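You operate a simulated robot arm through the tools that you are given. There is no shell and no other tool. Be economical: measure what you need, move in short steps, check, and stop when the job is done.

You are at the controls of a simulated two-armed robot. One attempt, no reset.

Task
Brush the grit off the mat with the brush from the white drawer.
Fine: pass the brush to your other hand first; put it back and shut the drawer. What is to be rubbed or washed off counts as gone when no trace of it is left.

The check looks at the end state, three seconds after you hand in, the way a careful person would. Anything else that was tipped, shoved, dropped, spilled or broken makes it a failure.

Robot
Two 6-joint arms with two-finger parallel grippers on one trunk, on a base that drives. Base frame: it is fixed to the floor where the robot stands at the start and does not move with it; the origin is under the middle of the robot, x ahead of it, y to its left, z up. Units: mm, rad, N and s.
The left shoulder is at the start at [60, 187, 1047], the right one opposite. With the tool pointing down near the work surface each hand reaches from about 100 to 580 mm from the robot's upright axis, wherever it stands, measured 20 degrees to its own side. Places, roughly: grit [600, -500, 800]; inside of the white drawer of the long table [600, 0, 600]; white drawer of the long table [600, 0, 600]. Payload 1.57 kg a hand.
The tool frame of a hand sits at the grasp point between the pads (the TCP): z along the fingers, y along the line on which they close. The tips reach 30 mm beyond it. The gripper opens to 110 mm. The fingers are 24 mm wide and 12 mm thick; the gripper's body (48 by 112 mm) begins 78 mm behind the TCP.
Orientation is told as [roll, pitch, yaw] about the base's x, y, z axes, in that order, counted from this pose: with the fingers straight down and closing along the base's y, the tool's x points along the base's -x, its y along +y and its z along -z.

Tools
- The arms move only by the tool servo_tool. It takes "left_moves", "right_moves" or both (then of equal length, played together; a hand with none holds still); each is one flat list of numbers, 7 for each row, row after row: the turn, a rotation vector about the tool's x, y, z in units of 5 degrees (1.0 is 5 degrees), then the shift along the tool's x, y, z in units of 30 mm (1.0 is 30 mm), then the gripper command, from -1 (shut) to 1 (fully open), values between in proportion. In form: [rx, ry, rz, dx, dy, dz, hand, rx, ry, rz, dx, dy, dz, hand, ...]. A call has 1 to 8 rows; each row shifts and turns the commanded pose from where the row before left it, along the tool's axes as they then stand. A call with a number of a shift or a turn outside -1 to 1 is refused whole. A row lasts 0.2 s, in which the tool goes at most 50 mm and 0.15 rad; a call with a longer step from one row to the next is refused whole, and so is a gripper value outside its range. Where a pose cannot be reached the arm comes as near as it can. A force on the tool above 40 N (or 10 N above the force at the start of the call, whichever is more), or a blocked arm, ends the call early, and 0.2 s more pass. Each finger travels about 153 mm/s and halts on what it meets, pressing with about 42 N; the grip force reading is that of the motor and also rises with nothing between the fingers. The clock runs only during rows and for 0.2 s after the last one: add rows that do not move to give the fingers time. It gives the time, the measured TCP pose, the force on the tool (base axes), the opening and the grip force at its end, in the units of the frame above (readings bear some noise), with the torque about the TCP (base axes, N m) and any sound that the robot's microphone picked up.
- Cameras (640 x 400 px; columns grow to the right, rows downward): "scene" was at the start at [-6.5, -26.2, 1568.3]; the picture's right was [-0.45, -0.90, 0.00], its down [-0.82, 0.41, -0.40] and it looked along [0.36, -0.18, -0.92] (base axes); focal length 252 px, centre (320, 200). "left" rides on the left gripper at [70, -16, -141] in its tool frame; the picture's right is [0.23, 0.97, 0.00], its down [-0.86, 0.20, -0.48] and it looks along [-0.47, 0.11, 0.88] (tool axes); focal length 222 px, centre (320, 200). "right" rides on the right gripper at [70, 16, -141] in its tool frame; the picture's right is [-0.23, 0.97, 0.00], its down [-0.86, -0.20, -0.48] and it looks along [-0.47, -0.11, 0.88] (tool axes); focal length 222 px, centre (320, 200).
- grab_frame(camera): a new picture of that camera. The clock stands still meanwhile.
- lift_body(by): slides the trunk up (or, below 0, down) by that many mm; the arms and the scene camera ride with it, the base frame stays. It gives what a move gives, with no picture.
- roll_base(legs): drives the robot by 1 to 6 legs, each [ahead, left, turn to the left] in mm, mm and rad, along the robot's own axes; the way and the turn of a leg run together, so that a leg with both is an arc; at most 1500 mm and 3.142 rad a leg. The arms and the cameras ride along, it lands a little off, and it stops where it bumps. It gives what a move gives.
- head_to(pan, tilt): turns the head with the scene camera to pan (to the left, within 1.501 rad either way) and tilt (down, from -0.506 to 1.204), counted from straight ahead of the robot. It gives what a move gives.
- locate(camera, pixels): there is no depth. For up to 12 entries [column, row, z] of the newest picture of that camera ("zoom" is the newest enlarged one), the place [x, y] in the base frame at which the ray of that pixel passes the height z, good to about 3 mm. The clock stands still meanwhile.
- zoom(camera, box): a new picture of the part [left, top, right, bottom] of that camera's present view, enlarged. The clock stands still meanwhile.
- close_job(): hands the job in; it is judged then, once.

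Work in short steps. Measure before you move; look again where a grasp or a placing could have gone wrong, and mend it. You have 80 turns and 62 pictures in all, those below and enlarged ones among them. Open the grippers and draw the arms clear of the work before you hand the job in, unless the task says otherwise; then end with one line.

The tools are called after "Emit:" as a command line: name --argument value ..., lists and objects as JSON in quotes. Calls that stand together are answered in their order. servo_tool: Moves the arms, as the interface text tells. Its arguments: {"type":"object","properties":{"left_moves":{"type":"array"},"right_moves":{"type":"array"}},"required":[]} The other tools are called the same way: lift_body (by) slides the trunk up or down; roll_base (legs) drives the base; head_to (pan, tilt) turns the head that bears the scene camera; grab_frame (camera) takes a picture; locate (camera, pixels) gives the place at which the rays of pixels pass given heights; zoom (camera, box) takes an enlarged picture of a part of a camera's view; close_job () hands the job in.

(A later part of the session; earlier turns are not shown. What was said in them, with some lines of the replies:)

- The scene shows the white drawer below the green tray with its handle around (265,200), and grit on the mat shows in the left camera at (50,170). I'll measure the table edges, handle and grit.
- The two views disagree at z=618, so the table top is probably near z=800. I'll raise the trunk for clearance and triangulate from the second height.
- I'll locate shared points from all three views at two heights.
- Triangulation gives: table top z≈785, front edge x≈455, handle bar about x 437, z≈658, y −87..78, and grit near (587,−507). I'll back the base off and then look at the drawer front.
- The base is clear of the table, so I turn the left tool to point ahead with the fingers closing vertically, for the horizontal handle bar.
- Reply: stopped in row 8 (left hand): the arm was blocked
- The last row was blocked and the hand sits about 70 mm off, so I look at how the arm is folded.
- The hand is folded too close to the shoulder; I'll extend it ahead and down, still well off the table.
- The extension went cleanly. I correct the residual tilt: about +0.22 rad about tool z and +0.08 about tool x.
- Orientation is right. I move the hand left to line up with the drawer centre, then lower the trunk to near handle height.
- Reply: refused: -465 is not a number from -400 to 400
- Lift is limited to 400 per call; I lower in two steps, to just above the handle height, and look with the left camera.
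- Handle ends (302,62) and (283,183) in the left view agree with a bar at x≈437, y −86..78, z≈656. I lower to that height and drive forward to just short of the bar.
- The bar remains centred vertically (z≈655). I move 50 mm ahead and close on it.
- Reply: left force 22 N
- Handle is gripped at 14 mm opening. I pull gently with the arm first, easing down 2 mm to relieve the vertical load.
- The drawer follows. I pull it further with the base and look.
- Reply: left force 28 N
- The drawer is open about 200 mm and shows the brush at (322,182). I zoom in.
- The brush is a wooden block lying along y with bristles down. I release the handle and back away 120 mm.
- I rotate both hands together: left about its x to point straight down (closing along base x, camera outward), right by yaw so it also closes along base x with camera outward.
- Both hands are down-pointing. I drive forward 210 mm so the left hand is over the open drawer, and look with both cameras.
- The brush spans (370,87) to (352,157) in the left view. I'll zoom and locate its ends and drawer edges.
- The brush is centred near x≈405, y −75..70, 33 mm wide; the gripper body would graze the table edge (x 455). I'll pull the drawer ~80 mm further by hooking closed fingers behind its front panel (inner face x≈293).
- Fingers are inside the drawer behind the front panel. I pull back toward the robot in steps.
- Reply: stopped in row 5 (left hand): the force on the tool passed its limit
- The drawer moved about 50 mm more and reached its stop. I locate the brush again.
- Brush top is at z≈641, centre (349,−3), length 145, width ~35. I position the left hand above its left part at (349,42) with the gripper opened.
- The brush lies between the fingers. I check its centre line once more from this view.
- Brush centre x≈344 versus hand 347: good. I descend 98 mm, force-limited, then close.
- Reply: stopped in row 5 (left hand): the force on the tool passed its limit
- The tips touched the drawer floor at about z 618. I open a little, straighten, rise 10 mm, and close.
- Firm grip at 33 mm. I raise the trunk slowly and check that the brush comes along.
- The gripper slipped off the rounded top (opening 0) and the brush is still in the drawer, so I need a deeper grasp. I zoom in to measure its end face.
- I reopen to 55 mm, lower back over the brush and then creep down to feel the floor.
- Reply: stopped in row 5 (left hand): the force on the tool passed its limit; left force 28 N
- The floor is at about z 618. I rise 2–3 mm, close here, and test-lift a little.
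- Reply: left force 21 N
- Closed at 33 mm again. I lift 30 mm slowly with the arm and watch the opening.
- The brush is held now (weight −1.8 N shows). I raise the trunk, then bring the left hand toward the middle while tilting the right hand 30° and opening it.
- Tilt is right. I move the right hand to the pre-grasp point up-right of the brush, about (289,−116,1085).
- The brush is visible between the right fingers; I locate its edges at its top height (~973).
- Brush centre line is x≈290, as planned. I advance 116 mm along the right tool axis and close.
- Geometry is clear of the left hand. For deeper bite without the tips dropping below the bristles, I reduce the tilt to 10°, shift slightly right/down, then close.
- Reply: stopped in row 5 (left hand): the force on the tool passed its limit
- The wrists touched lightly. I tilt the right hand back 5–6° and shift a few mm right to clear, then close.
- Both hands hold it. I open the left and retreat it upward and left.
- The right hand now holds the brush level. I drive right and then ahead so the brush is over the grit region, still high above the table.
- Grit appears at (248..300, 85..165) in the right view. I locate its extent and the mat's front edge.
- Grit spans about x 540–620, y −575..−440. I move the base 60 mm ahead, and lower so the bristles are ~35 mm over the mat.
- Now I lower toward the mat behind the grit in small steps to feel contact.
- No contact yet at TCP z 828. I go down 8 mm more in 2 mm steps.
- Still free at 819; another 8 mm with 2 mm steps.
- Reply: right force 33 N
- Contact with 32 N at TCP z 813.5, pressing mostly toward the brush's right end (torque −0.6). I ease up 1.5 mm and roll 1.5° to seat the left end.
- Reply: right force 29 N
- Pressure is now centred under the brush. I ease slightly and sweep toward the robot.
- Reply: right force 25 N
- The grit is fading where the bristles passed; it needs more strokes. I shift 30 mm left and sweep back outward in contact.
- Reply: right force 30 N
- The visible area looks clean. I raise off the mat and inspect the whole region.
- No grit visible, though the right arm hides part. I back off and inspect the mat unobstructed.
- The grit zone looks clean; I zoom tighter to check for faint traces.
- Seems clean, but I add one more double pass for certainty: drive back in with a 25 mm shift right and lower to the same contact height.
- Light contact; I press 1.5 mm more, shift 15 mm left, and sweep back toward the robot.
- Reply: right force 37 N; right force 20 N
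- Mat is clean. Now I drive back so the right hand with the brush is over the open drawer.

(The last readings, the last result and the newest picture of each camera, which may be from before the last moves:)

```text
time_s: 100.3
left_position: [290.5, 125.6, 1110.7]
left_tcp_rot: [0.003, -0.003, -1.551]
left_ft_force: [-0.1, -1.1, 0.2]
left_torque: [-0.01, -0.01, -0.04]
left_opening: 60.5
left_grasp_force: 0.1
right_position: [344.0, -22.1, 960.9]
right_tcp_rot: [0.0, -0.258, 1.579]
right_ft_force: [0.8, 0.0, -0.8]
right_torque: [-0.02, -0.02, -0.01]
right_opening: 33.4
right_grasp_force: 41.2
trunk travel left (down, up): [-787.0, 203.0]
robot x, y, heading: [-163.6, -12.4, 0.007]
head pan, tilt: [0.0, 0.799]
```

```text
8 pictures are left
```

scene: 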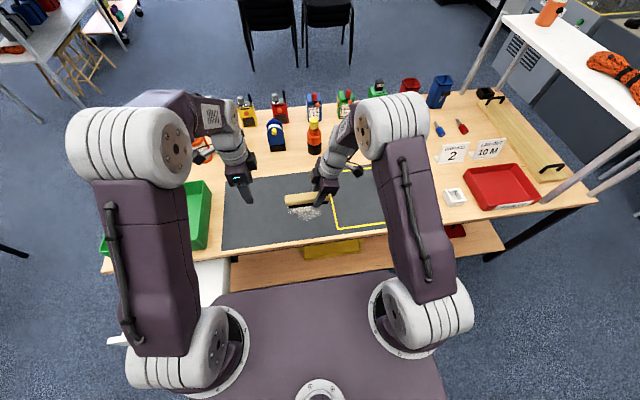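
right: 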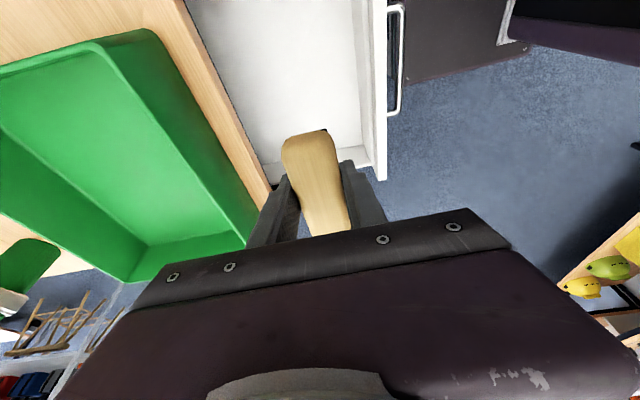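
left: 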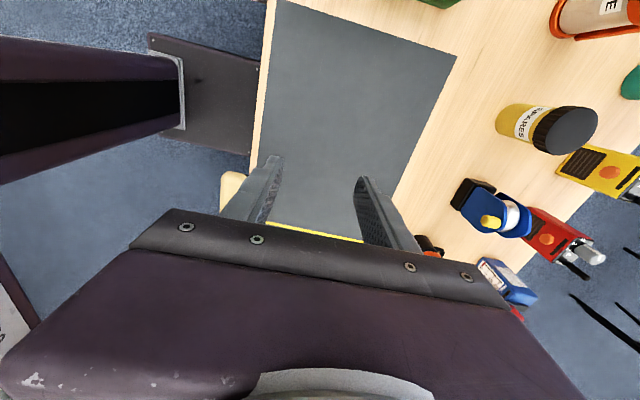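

The hand is over the drawer at (344,−22). I shift 10 mm right and lower to about 17 mm above the drawer floor.

Emit:
servo_tool --right_moves '[0, 0, 0, 0.32, 0.1, -0.08, -1, 0, 0, 0, 0, 0, 0, -1]'

Emit:
lift_body --by -287

Emit:
servo_tool --right_moves '[0, 0, 0, 0.035, 0, 0.13, -1, 0, 0, 0, 0.035, 0, 0.13, -1, 0, 0, 0, 0.035, 0, 0.13, -1, 0, 0, 0, 0.018, 0, 0.064, -1, 0, 0, 0, 0, 0, 0, -1]'

```text
time_s: 100.9
left_position: [291.6, 126.9, 1109.8]
left_tcp_rot: [0.002, -0.003, -1.551]
left_ft_force: [0.2, 0.1, 0.3]
left_torque: [0.02, -0.02, 0.0]
left_opening: 60.6
left_grasp_force: 0.0
right_position: [341.7, -32.0, 960.1]
right_tcp_rot: [0.0, -0.256, 1.578]
right_ft_force: [0.2, -0.2, -1.3]
right_torque: [-0.03, 0.0, 0.04]
right_opening: 33.4
right_grasp_force: 40.9
trunk travel left (down, up): [-787.0, 203.0]
robot x, y, heading: [-158.3, -6.4, 0.004]
head pan, tilt: [0.0, 0.799]
```

```text
time_s: 103.8
left_position: [292.7, 126.0, 824.6]
left_tcp_rot: [0.001, -0.002, -1.552]
left_ft_force: [-0.5, 0.1, 0.2]
left_torque: [-0.02, -0.01, 0.01]
left_opening: 60.5
left_grasp_force: 0.1
right_position: [342.5, -31.0, 671.9]
right_tcp_rot: [-0.001, -0.258, 1.579]
right_ft_force: [0.1, -1.3, -1.4]
right_torque: [-0.06, 0.01, 0.0]
right_opening: 33.3
right_grasp_force: 41.4
trunk travel left (down, up): [-500.0, 490.0]
robot x, y, heading: [-164.1, -11.5, 0.006]
head pan, tilt: [0.0, 0.799]
```

```text
time_s: 105.0
left_position: [292.8, 126.1, 823.5]
left_tcp_rot: [0.001, -0.003, -1.552]
left_ft_force: [-0.4, -0.5, -0.7]
left_torque: [-0.04, -0.03, 0.01]
left_opening: 60.6
left_grasp_force: 0.0
right_position: [341.9, -30.8, 659.1]
right_tcp_rot: [-0.001, -0.258, 1.578]
right_ft_force: [1.0, -0.6, -0.8]
right_torque: [-0.04, -0.03, 0.02]
right_opening: 33.2
right_grasp_force: 41.2
trunk travel left (down, up): [-500.0, 490.0]
robot x, y, heading: [-162.7, -7.2, 0.01]
head pan, tilt: [0.0, 0.799]
```

No contact yet at 659; I continue down in 2 mm steps.

Emit:
servo_tool --right_moves '[0, 0, 0, 0.018, 0, 0.064, -1, 0, 0, 0, 0.018, 0, 0.064, -1, 0, 0, 0, 0.018, 0, 0.064, -1, 0, 0, 0, 0, 0, 0, -1]'

```text
time_s: 106.0
left_position: [292.0, 126.1, 822.2]
left_tcp_rot: [0.001, -0.003, -1.551]
left_ft_force: [0.0, 0.4, 0.8]
left_torque: [0.01, 0.02, -0.01]
left_opening: 60.4
left_grasp_force: 0.0
right_position: [344.0, -32.3, 652.1]
right_tcp_rot: [0.001, -0.258, 1.578]
right_ft_force: [0.1, 0.3, -0.3]
right_torque: [-0.01, -0.04, 0.0]
right_opening: 33.1
right_grasp_force: 41.1
trunk travel left (down, up): [-500.0, 490.0]
robot x, y, heading: [-157.6, -6.0, 0.005]
head pan, tilt: [0.0, 0.799]
```

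Emit:
servo_tool --right_moves '[0, 0, 0, 0.018, 0, 0.064, -1, 0, 0, 0, 0.018, 0, 0.064, -1, 0, 0, 0, 0.018, 0, 0.064, -1, 0, 0, 0, 0, 0, 0, -1]'

```text
time_s: 107.0
left_position: [290.1, 124.6, 825.5]
left_tcp_rot: [0.006, -0.005, -1.552]
left_ft_force: [0.6, 0.8, -0.1]
left_torque: [0.0, 0.01, 0.0]
left_opening: 60.2
left_grasp_force: 0.1
right_position: [343.5, -32.0, 650.4]
right_tcp_rot: [-0.007, -0.257, 1.58]
right_ft_force: [1.2, -4.2, 35.2]
right_torque: [-0.68, 0.59, 0.3]
right_opening: 33.7
right_grasp_force: 41.3
trunk travel left (down, up): [-500.0, 490.0]
robot x, y, heading: [-162.0, -9.9, 0.008]
head pan, tilt: [0.0, 0.799]
```

The brush is on the drawer floor (35 N). I ease up 3 mm, open, and withdraw along the tool axis.

Emit:
servo_tool --right_moves '[0, 0, 0, -0.024, 0, -0.09, -1, 0, 0, 0, 0, 0, 0, -0.2, 0, 0, 0, 0, 0, 0, 0.05, 0, 0, 0, 0, 0, -0.3, 0.05, 0, 0, 0, 0, 0, -0.8, 0.05, 0, 0, 0, 0, 0, -1, 0.05, 0, 0, 0, 0, 0, -1, 0.05]'

Emit:
lift_body --by 250

Emit:
grab_frame --camera "right"

```text
time_s: 108.6
left_position: [291.7, 126.1, 823.9]
left_tcp_rot: [0.002, -0.003, -1.551]
left_ft_force: [-0.7, 0.2, -0.4]
left_torque: [-0.01, -0.03, -0.02]
left_opening: 60.4
left_grasp_force: 0.0
right_position: [341.1, -53.7, 740.9]
right_tcp_rot: [0.001, -0.258, 1.58]
right_ft_force: [-0.4, 0.3, 1.5]
right_torque: [-0.02, -0.03, 0.01]
right_opening: 57.9
right_grasp_force: 0.1
trunk travel left (down, up): [-500.0, 490.0]
robot x, y, heading: [-164.7, -11.2, 0.007]
head pan, tilt: [0.0, 0.799]
```

```text
time_s: 111.1
left_position: [292.9, 126.1, 1073.7]
left_tcp_rot: [0.001, -0.003, -1.552]
left_ft_force: [0.0, -0.9, 0.4]
left_torque: [-0.02, -0.01, -0.04]
left_opening: 60.4
left_grasp_force: 0.1
right_position: [344.1, -52.9, 989.9]
right_tcp_rot: [0.002, -0.258, 1.58]
right_ft_force: [-0.5, -0.3, -0.4]
right_torque: [-0.03, 0.03, 0.02]
right_opening: 57.9
right_grasp_force: 0.0
trunk travel left (down, up): [-750.0, 240.0]
robot x, y, heading: [-158.8, -9.7, 0.005]
head pan, tilt: [0.0, 0.799]
```

```text
7 pictures are left
```

right: 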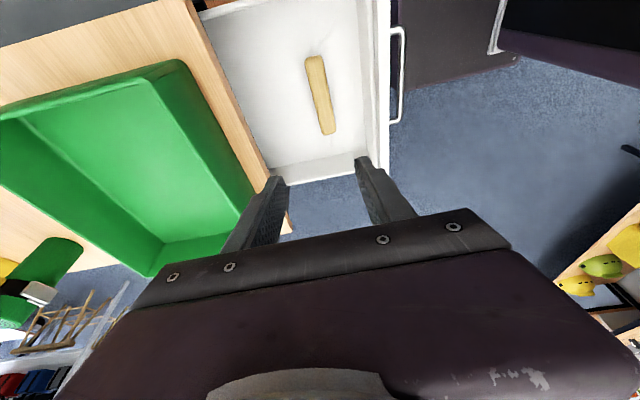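

The brush lies flat in the drawer. I back off, move the right hand aside, and turn the left hand horizontal again (fingers shut) to push the drawer closed.

Emit:
roll_base --legs '[[-330, 0, 0]]'

Emit:
servo_tool --left_moves '[0, 0, 0, 0, 0.7, 0, -1, 0, 0, 0, 0, 0.7, 0, -1, -1, 0, 0, 0, 0, 0, -1, -1, 0, 0, 0, 0, 0, -1, -1, 0, 0, 0, 0, 0, -1, -1, 0, 0, 0, 0, 0, -1, -1, 0, 0, 0, 0, 0, -1, -1, 0, 0, 0, 0, 0, -1]' --right_moves '[0, 0, 0, 1, 0, -0.26, 0.05, 0, 0, 0, 1, 0, -0.26, 0.05, 0, 0, 0, 1, 0, -0.26, 0.05, 0, 0, 0, 1, 0, -0.26, 0.05, 0, 0, 0, 1, 0, -0.26, 0.05, 0, 0, 0, 1, 0, -0.26, 0.05, 0, 0, 0, 1, 0, -0.26, 0.05, 0, 0, 0, 1, 0, -0.26, 0.05]'

Emit:
servo_tool --left_moves '[-1, 0, 0, -0.4, 0, 0, -1, -1, 0, 0, -0.4, 0, 0, -1, -1, 0, 0, -0.4, 0, 0, -1, -1, 0, 0, -0.4, 0, 0, -1, -1, 0, 0, -0.4, 0, 0, -1, -1, 0, 0, -0.4, 0, 0, -1, -1, 0, 0, -0.4, 0, 0, -1, -1, 0, 0, -0.4, 0, 0, -1]'

Emit:
servo_tool --left_moves '[-1, 0, 0, -0.35, 0, 0, -1, -1, 0, 0, -0.35, 0, 0, -1, -1, 0, 0, -0.35, 0, 0, -1, -1, 0, 0, -0.35, 0, 0, -1]'

```text
time_s: 113.3
left_position: [-38.0, 122.7, 1072.6]
left_tcp_rot: [0.002, -0.004, -1.555]
left_ft_force: [0.7, -0.2, 0.1]
left_torque: [0.03, -0.05, 0.01]
left_opening: 60.4
left_grasp_force: 0.1
right_position: [11.4, -57.5, 987.8]
right_tcp_rot: [0.001, -0.259, 1.576]
right_ft_force: [-1.1, -0.6, 0.9]
right_torque: [0.02, 0.0, -0.01]
right_opening: 57.7
right_grasp_force: 0.0
trunk travel left (down, up): [-750.0, 240.0]
robot x, y, heading: [-488.9, -9.6, -0.001]
head pan, tilt: [0.0, 0.799]
```

```text
time_s: 115.1
left_position: [3.0, 122.6, 1072.6]
left_tcp_rot: [0.526, -0.005, -1.556]
left_ft_force: [-0.2, 0.2, 0.0]
left_torque: [-0.01, -0.01, 0.02]
left_opening: 0.0
left_grasp_force: 21.2
right_position: [11.6, -307.7, 990.0]
right_tcp_rot: [0.0, -0.258, 1.576]
right_ft_force: [-0.2, -0.5, -0.6]
right_torque: [0.07, 0.02, -0.01]
right_opening: 57.7
right_grasp_force: 0.0
trunk travel left (down, up): [-750.0, 240.0]
robot x, y, heading: [-492.3, -7.2, 0.001]
head pan, tilt: [0.0, 0.799]
```

```text
time_s: 116.9
left_position: [4.1, 46.2, 1071.0]
left_tcp_rot: [1.119, 0.024, -1.539]
left_ft_force: [0.2, 0.0, 1.0]
left_torque: [-0.01, 0.0, 0.03]
left_opening: 0.0
left_grasp_force: 21.5
left hand out of reach, approached as far as the arm can: row 1, 2
right_position: [12.6, -306.0, 989.7]
right_tcp_rot: [0.002, -0.259, 1.575]
right_ft_force: [-0.4, -0.3, 0.2]
right_torque: [0.03, -0.01, -0.03]
right_opening: 57.3
right_grasp_force: 0.1
trunk travel left (down, up): [-750.0, 240.0]
robot x, y, heading: [-487.6, -10.9, 0.0]
head pan, tilt: [0.0, 0.799]
```

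```text
time_s: 117.9
left_position: [4.8, 3.6, 1067.4]
left_tcp_rot: [1.469, 0.025, -1.538]
left_ft_force: [-0.3, 0.7, 0.0]
left_torque: [-0.01, 0.01, 0.02]
left_opening: 0.0
left_grasp_force: 21.2
right_position: [11.9, -307.0, 989.8]
right_tcp_rot: [0.001, -0.259, 1.574]
right_ft_force: [0.5, 0.4, 0.0]
right_torque: [0.01, 0.02, 0.0]
right_opening: 57.9
right_grasp_force: 0.1
trunk travel left (down, up): [-750.0, 240.0]
robot x, y, heading: [-491.1, -13.6, 0.002]
head pan, tilt: [0.0, 0.799]
```

The left hand points ahead. I level it, and pull the right hand back 210 mm toward the robot so it won't meet the table when I drive in.

Emit:
servo_tool --left_moves '[-0.6, 0, 0, 0, 0, 0, -1, -0.55, 0, 0, 0, 0, 0, -1, 0, 0, 0, -0.1, 0, 0, -1, 0, 0, 0, -0.1, 0, 0, -1, 0, 0, 0, 0, 0, 0, -1, 0, 0, 0, 0, 0, 0, -1, 0, 0, 0, 0, 0, 0, -1]' --right_moves '[0, 0, 0, 0, 1, 0, 0.05, 0, 0, 0, 0, 1, 0, 0.05, 0, 0, 0, 0, 1, 0, 0.05, 0, 0, 0, 0, 1, 0, 0.05, 0, 0, 0, 0, 1, 0, 0.05, 0, 0, 0, 0, 1, 0, 0.05, 0, 0, 0, 0, 1, 0, 0.05]'

Emit:
lift_body --by -372

Emit:
zoom --camera "scene" --box '[200, 80, 440, 230]'

```text
time_s: 119.5
left_position: [4.7, 0.8, 1068.7]
left_tcp_rot: [1.568, 0.025, -1.537]
left_ft_force: [0.9, 0.7, -1.0]
left_torque: [-0.01, -0.01, -0.01]
left_opening: 0.0
left_grasp_force: 21.9
right_position: [-195.5, -305.0, 989.2]
right_tcp_rot: [-0.001, -0.257, 1.575]
right_ft_force: [0.2, -0.1, -0.8]
right_torque: [-0.02, -0.03, 0.0]
right_opening: 57.8
right_grasp_force: 0.1
trunk travel left (down, up): [-750.0, 240.0]
robot x, y, heading: [-490.5, -7.1, 0.005]
head pan, tilt: [0.0, 0.799]
```

```text
time_s: 123.1
left_position: [6.1, 0.3, 696.6]
left_tcp_rot: [1.57, 0.025, -1.536]
left_ft_force: [0.3, 0.8, 0.0]
left_torque: [0.01, 0.0, -0.02]
left_opening: 0.0
left_grasp_force: 21.2
right_position: [-194.6, -304.2, 616.3]
right_tcp_rot: [-0.001, -0.258, 1.574]
right_ft_force: [0.8, -0.1, 0.2]
right_torque: [0.0, 0.0, -0.02]
right_opening: 57.9
right_grasp_force: 0.1
trunk travel left (down, up): [-378.0, 612.0]
robot x, y, heading: [-491.8, -7.4, 0.003]
head pan, tilt: [0.0, 0.799]
```

```text
2.67 times, centred on (320, 155) of scene
```

zoom: 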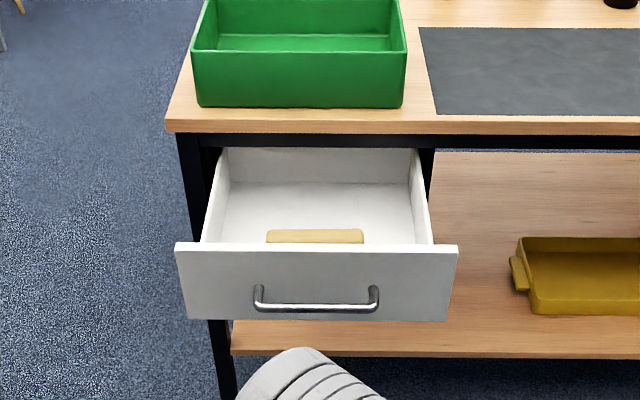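

The panel face is clear ahead. I lower 8 mm and drive forward 375 mm pushing the drawer, leaving the last stretch to the arm.

Emit:
lift_body --by -8

Emit:
roll_base --legs '[[170, 0, 0], [205, 0, 0]]'

```text
time_s: 123.7
left_position: [6.4, 1.1, 687.7]
left_tcp_rot: [1.57, 0.024, -1.538]
left_ft_force: [0.5, 0.4, 0.7]
left_torque: [0.01, -0.01, 0.0]
left_opening: 0.1
left_grasp_force: 20.8
right_position: [-195.4, -304.5, 608.4]
right_tcp_rot: [0.001, -0.257, 1.574]
right_ft_force: [-0.3, 0.0, -0.2]
right_torque: [0.02, -0.02, 0.0]
right_opening: 57.8
right_grasp_force: 0.1
trunk travel left (down, up): [-370.0, 620.0]
robot x, y, heading: [-495.5, -8.9, 0.007]
head pan, tilt: [0.0, 0.799]
```

```text
time_s: 126.4
left_position: [387.2, 5.7, 687.1]
left_tcp_rot: [1.568, 0.025, -1.534]
left_ft_force: [-0.4, 0.2, 0.4]
left_torque: [0.02, -0.03, -0.04]
left_opening: 0.0
left_grasp_force: 21.2
right_position: [187.7, -299.6, 608.4]
right_tcp_rot: [0.003, -0.259, 1.581]
right_ft_force: [0.3, -1.9, 1.0]
right_torque: [-0.03, 0.03, 0.02]
right_opening: 57.8
right_grasp_force: 0.0
trunk travel left (down, up): [-370.0, 620.0]
robot x, y, heading: [-108.0, -3.2, 0.015]
head pan, tilt: [0.0, 0.799]
```

Smooth so far; the tip is at x≈417. I push the remaining ~55 mm with the arm, force-limited.

Emit:
servo_tool --left_moves '[0, 0, 0, 0, 0, 0.4, -1, 0, 0, 0, 0, 0, 0.4, -1, 0, 0, 0, 0, 0, 0.3, -1, 0, 0, 0, 0, 0, 0.3, -1, 0, 0, 0, 0, 0, 0.25, -1, 0, 0, 0, 0, 0, 0.2, -1, 0, 0, 0, 0, 0, 0, -1]'

Emit:
zoom --camera "scene" --box '[220, 120, 420, 245]'

```text
time_s: 128.0
left_position: [442.4, 11.4, 689.0]
left_tcp_rot: [1.567, 0.025, -1.533]
left_ft_force: [0.0, 0.1, 0.4]
left_torque: [-0.02, -0.01, 0.01]
left_opening: 0.1
left_grasp_force: 21.2
right_position: [186.6, -300.2, 608.2]
right_tcp_rot: [0.001, -0.259, 1.581]
right_ft_force: [0.4, -0.5, 0.0]
right_torque: [0.0, -0.01, -0.01]
right_opening: 57.8
right_grasp_force: 0.0
trunk travel left (down, up): [-370.0, 620.0]
robot x, y, heading: [-112.4, -6.4, 0.011]
head pan, tilt: [0.0, 0.799]
```

```text
3.20 times, centred on (320, 182) of scene
```

zoom: 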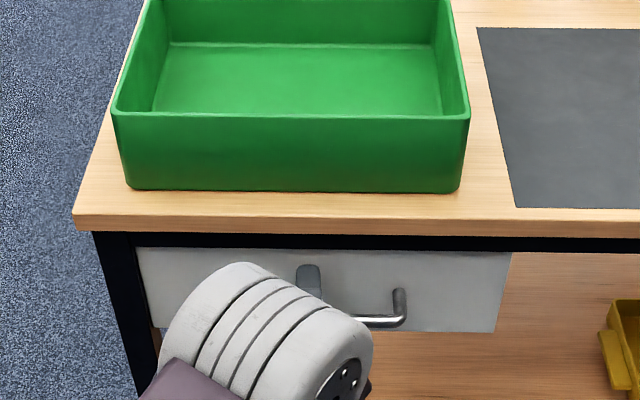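

The drawer is nearly closed with no resistance yet. I keep pushing gently until it stops.

Emit:
servo_tool --left_moves '[0, 0, 0, 0, 0, 0.12, -1, 0, 0, 0, 0, 0, 0.12, -1, 0, 0, 0, 0, 0, 0.12, -1, 0, 0, 0, 0, 0, 0.12, -1, 0, 0, 0, 0, 0, 0.12, -1, 0, 0, 0, 0, 0, 0.12, -1, 0, 0, 0, 0, 0, 0, -1]'

```text
time_s: 128.7
left_position: [444.2, 10.2, 688.4]
left_tcp_rot: [1.567, 0.026, -1.533]
left_ft_force: [-22.1, 2.0, 6.3]
left_torque: [-0.21, -0.23, -0.22]
left_opening: 0.0
left_grasp_force: 22.0
right_position: [184.3, -300.0, 609.7]
right_tcp_rot: [-0.003, -0.258, 1.583]
right_ft_force: [-0.1, -1.0, -0.6]
right_torque: [0.0, -0.01, 0.02]
right_opening: 57.7
right_grasp_force: 0.1
trunk travel left (down, up): [-370.0, 620.0]
robot x, y, heading: [-110.4, -4.0, 0.005]
head pan, tilt: [0.0, 0.799]
stopped in row 3 (left hand): the force on the tool passed its limit (the readings are from after the stop); the commanded pose is now the measured one
```

The panel hit its stop at x≈474, matching the closed position. I withdraw, back off, open both grippers, and take a final look.

Emit:
servo_tool --left_moves '[0, 0, 0, 0, 0, -0.4, -1, 0, 0, 0, 0, 0, -1, -1, 0, 0, 0, 0, 0, -1, -1, 0, 0, 0, 0, 0, -1, -1]'

Emit:
roll_base --legs '[[-250, 0, 0]]'

Emit:
servo_tool --left_moves '[0, 0, 0, 0, 0, 0, 1, 0, 0, 0, 0, 0, 0, 1, 0, 0, 0, 0, 0, 0, 1, 0, 0, 0, 0, 0, 0, 1]' --right_moves '[0, 0, 0, 0, 0, 0, 1, 0, 0, 0, 0, 0, 0, 1, 0, 0, 0, 0, 0, 0, 1, 0, 0, 0, 0, 0, 0, 1]'

Emit:
grab_frame --camera "scene"

```text
time_s: 129.7
left_position: [342.8, 3.6, 686.8]
left_tcp_rot: [1.56, 0.027, -1.533]
left_ft_force: [0.4, -0.3, 0.0]
left_torque: [0.05, -0.02, 0.02]
left_opening: 0.0
left_grasp_force: 21.1
right_position: [185.9, -300.3, 609.0]
right_tcp_rot: [-0.001, -0.257, 1.582]
right_ft_force: [0.1, 0.6, 0.0]
right_torque: [-0.04, -0.01, -0.01]
right_opening: 57.6
right_grasp_force: 0.0
trunk travel left (down, up): [-370.0, 620.0]
robot x, y, heading: [-111.1, -7.6, 0.014]
head pan, tilt: [0.0, 0.799]
```

```text
time_s: 131.5
left_position: [90.3, 3.3, 687.5]
left_tcp_rot: [1.562, 0.027, -1.532]
left_ft_force: [0.0, -0.5, 0.4]
left_torque: [-0.02, 0.01, 0.01]
left_opening: 0.0
left_grasp_force: 21.7
right_position: [-67.6, -301.3, 610.2]
right_tcp_rot: [0.0, -0.259, 1.582]
right_ft_force: [0.3, 0.8, 0.6]
right_torque: [0.0, -0.01, 0.02]
right_opening: 57.7
right_grasp_force: 0.0
trunk travel left (down, up): [-370.0, 620.0]
robot x, y, heading: [-366.5, -9.1, 0.009]
head pan, tilt: [0.0, 0.799]
```

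```text
time_s: 132.5
left_position: [91.1, 2.4, 687.0]
left_tcp_rot: [1.561, 0.028, -1.531]
left_ft_force: [-0.6, -0.2, 0.6]
left_torque: [0.0, 0.02, 0.0]
left_opening: 109.9
left_grasp_force: 0.0
right_position: [-66.8, -302.7, 609.2]
right_tcp_rot: [0.002, -0.259, 1.583]
right_ft_force: [-0.7, 0.0, -0.3]
right_torque: [0.01, 0.03, -0.02]
right_opening: 109.9
right_grasp_force: 0.0
trunk travel left (down, up): [-370.0, 620.0]
robot x, y, heading: [-367.6, -6.3, 0.013]
head pan, tilt: [0.0, 0.799]
```

```text
4 pictures are left
```

scene: 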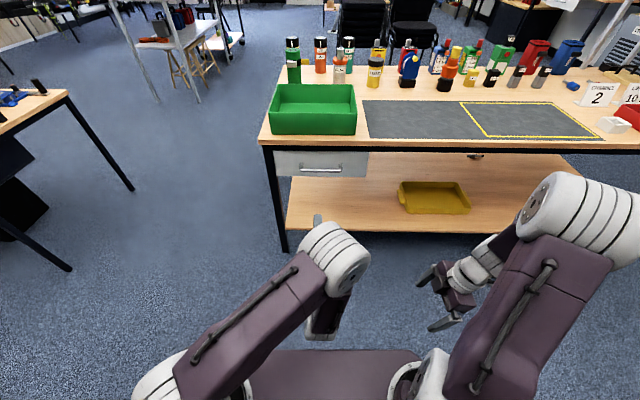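

Drawer shut and mat clean. I check the drawer and mat/shelf (small dark thing near (473,156)) more closely.

Emit:
zoom --camera "scene" --box '[260, 90, 500, 240]'

Emit:
zoom --camera "scene" --box '[380, 90, 540, 170]'

```text
2.67 times, centred on (380, 165) of scene
```

zoom: 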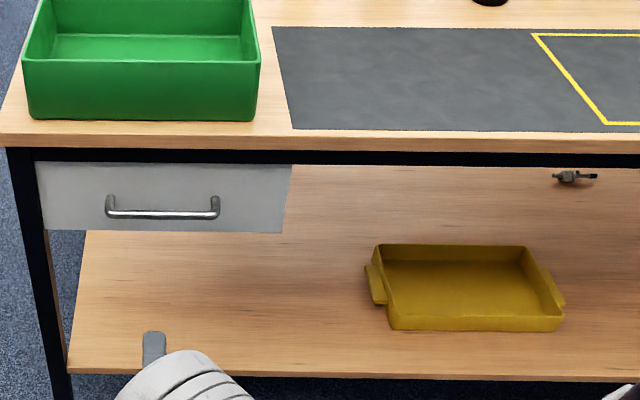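

```text
4.00 times, centred on (460, 130) of scene
```

zoom: 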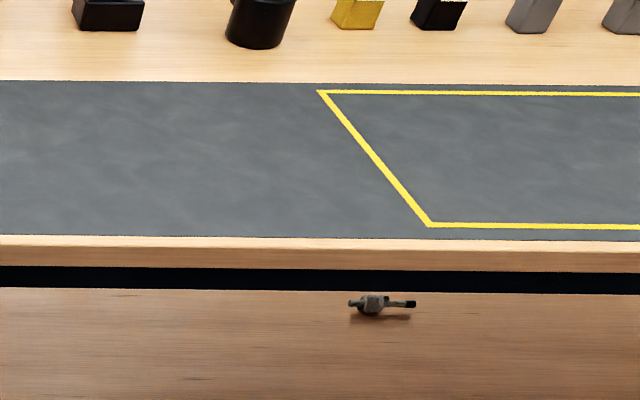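

The mat shows only its own texture, the drawer is flush, and the tool on the shelf lies well back where I never reached. Handing in.

Emit:
close_job

```text
The job is handed in.
```

The grit is off the mat, with no trace left in the last close-up. I took the brush from the drawer with the left hand, passed it to the right for sweeping, and put it back. The drawer is pushed shut to its stop, both grippers are open and the arms are clear.
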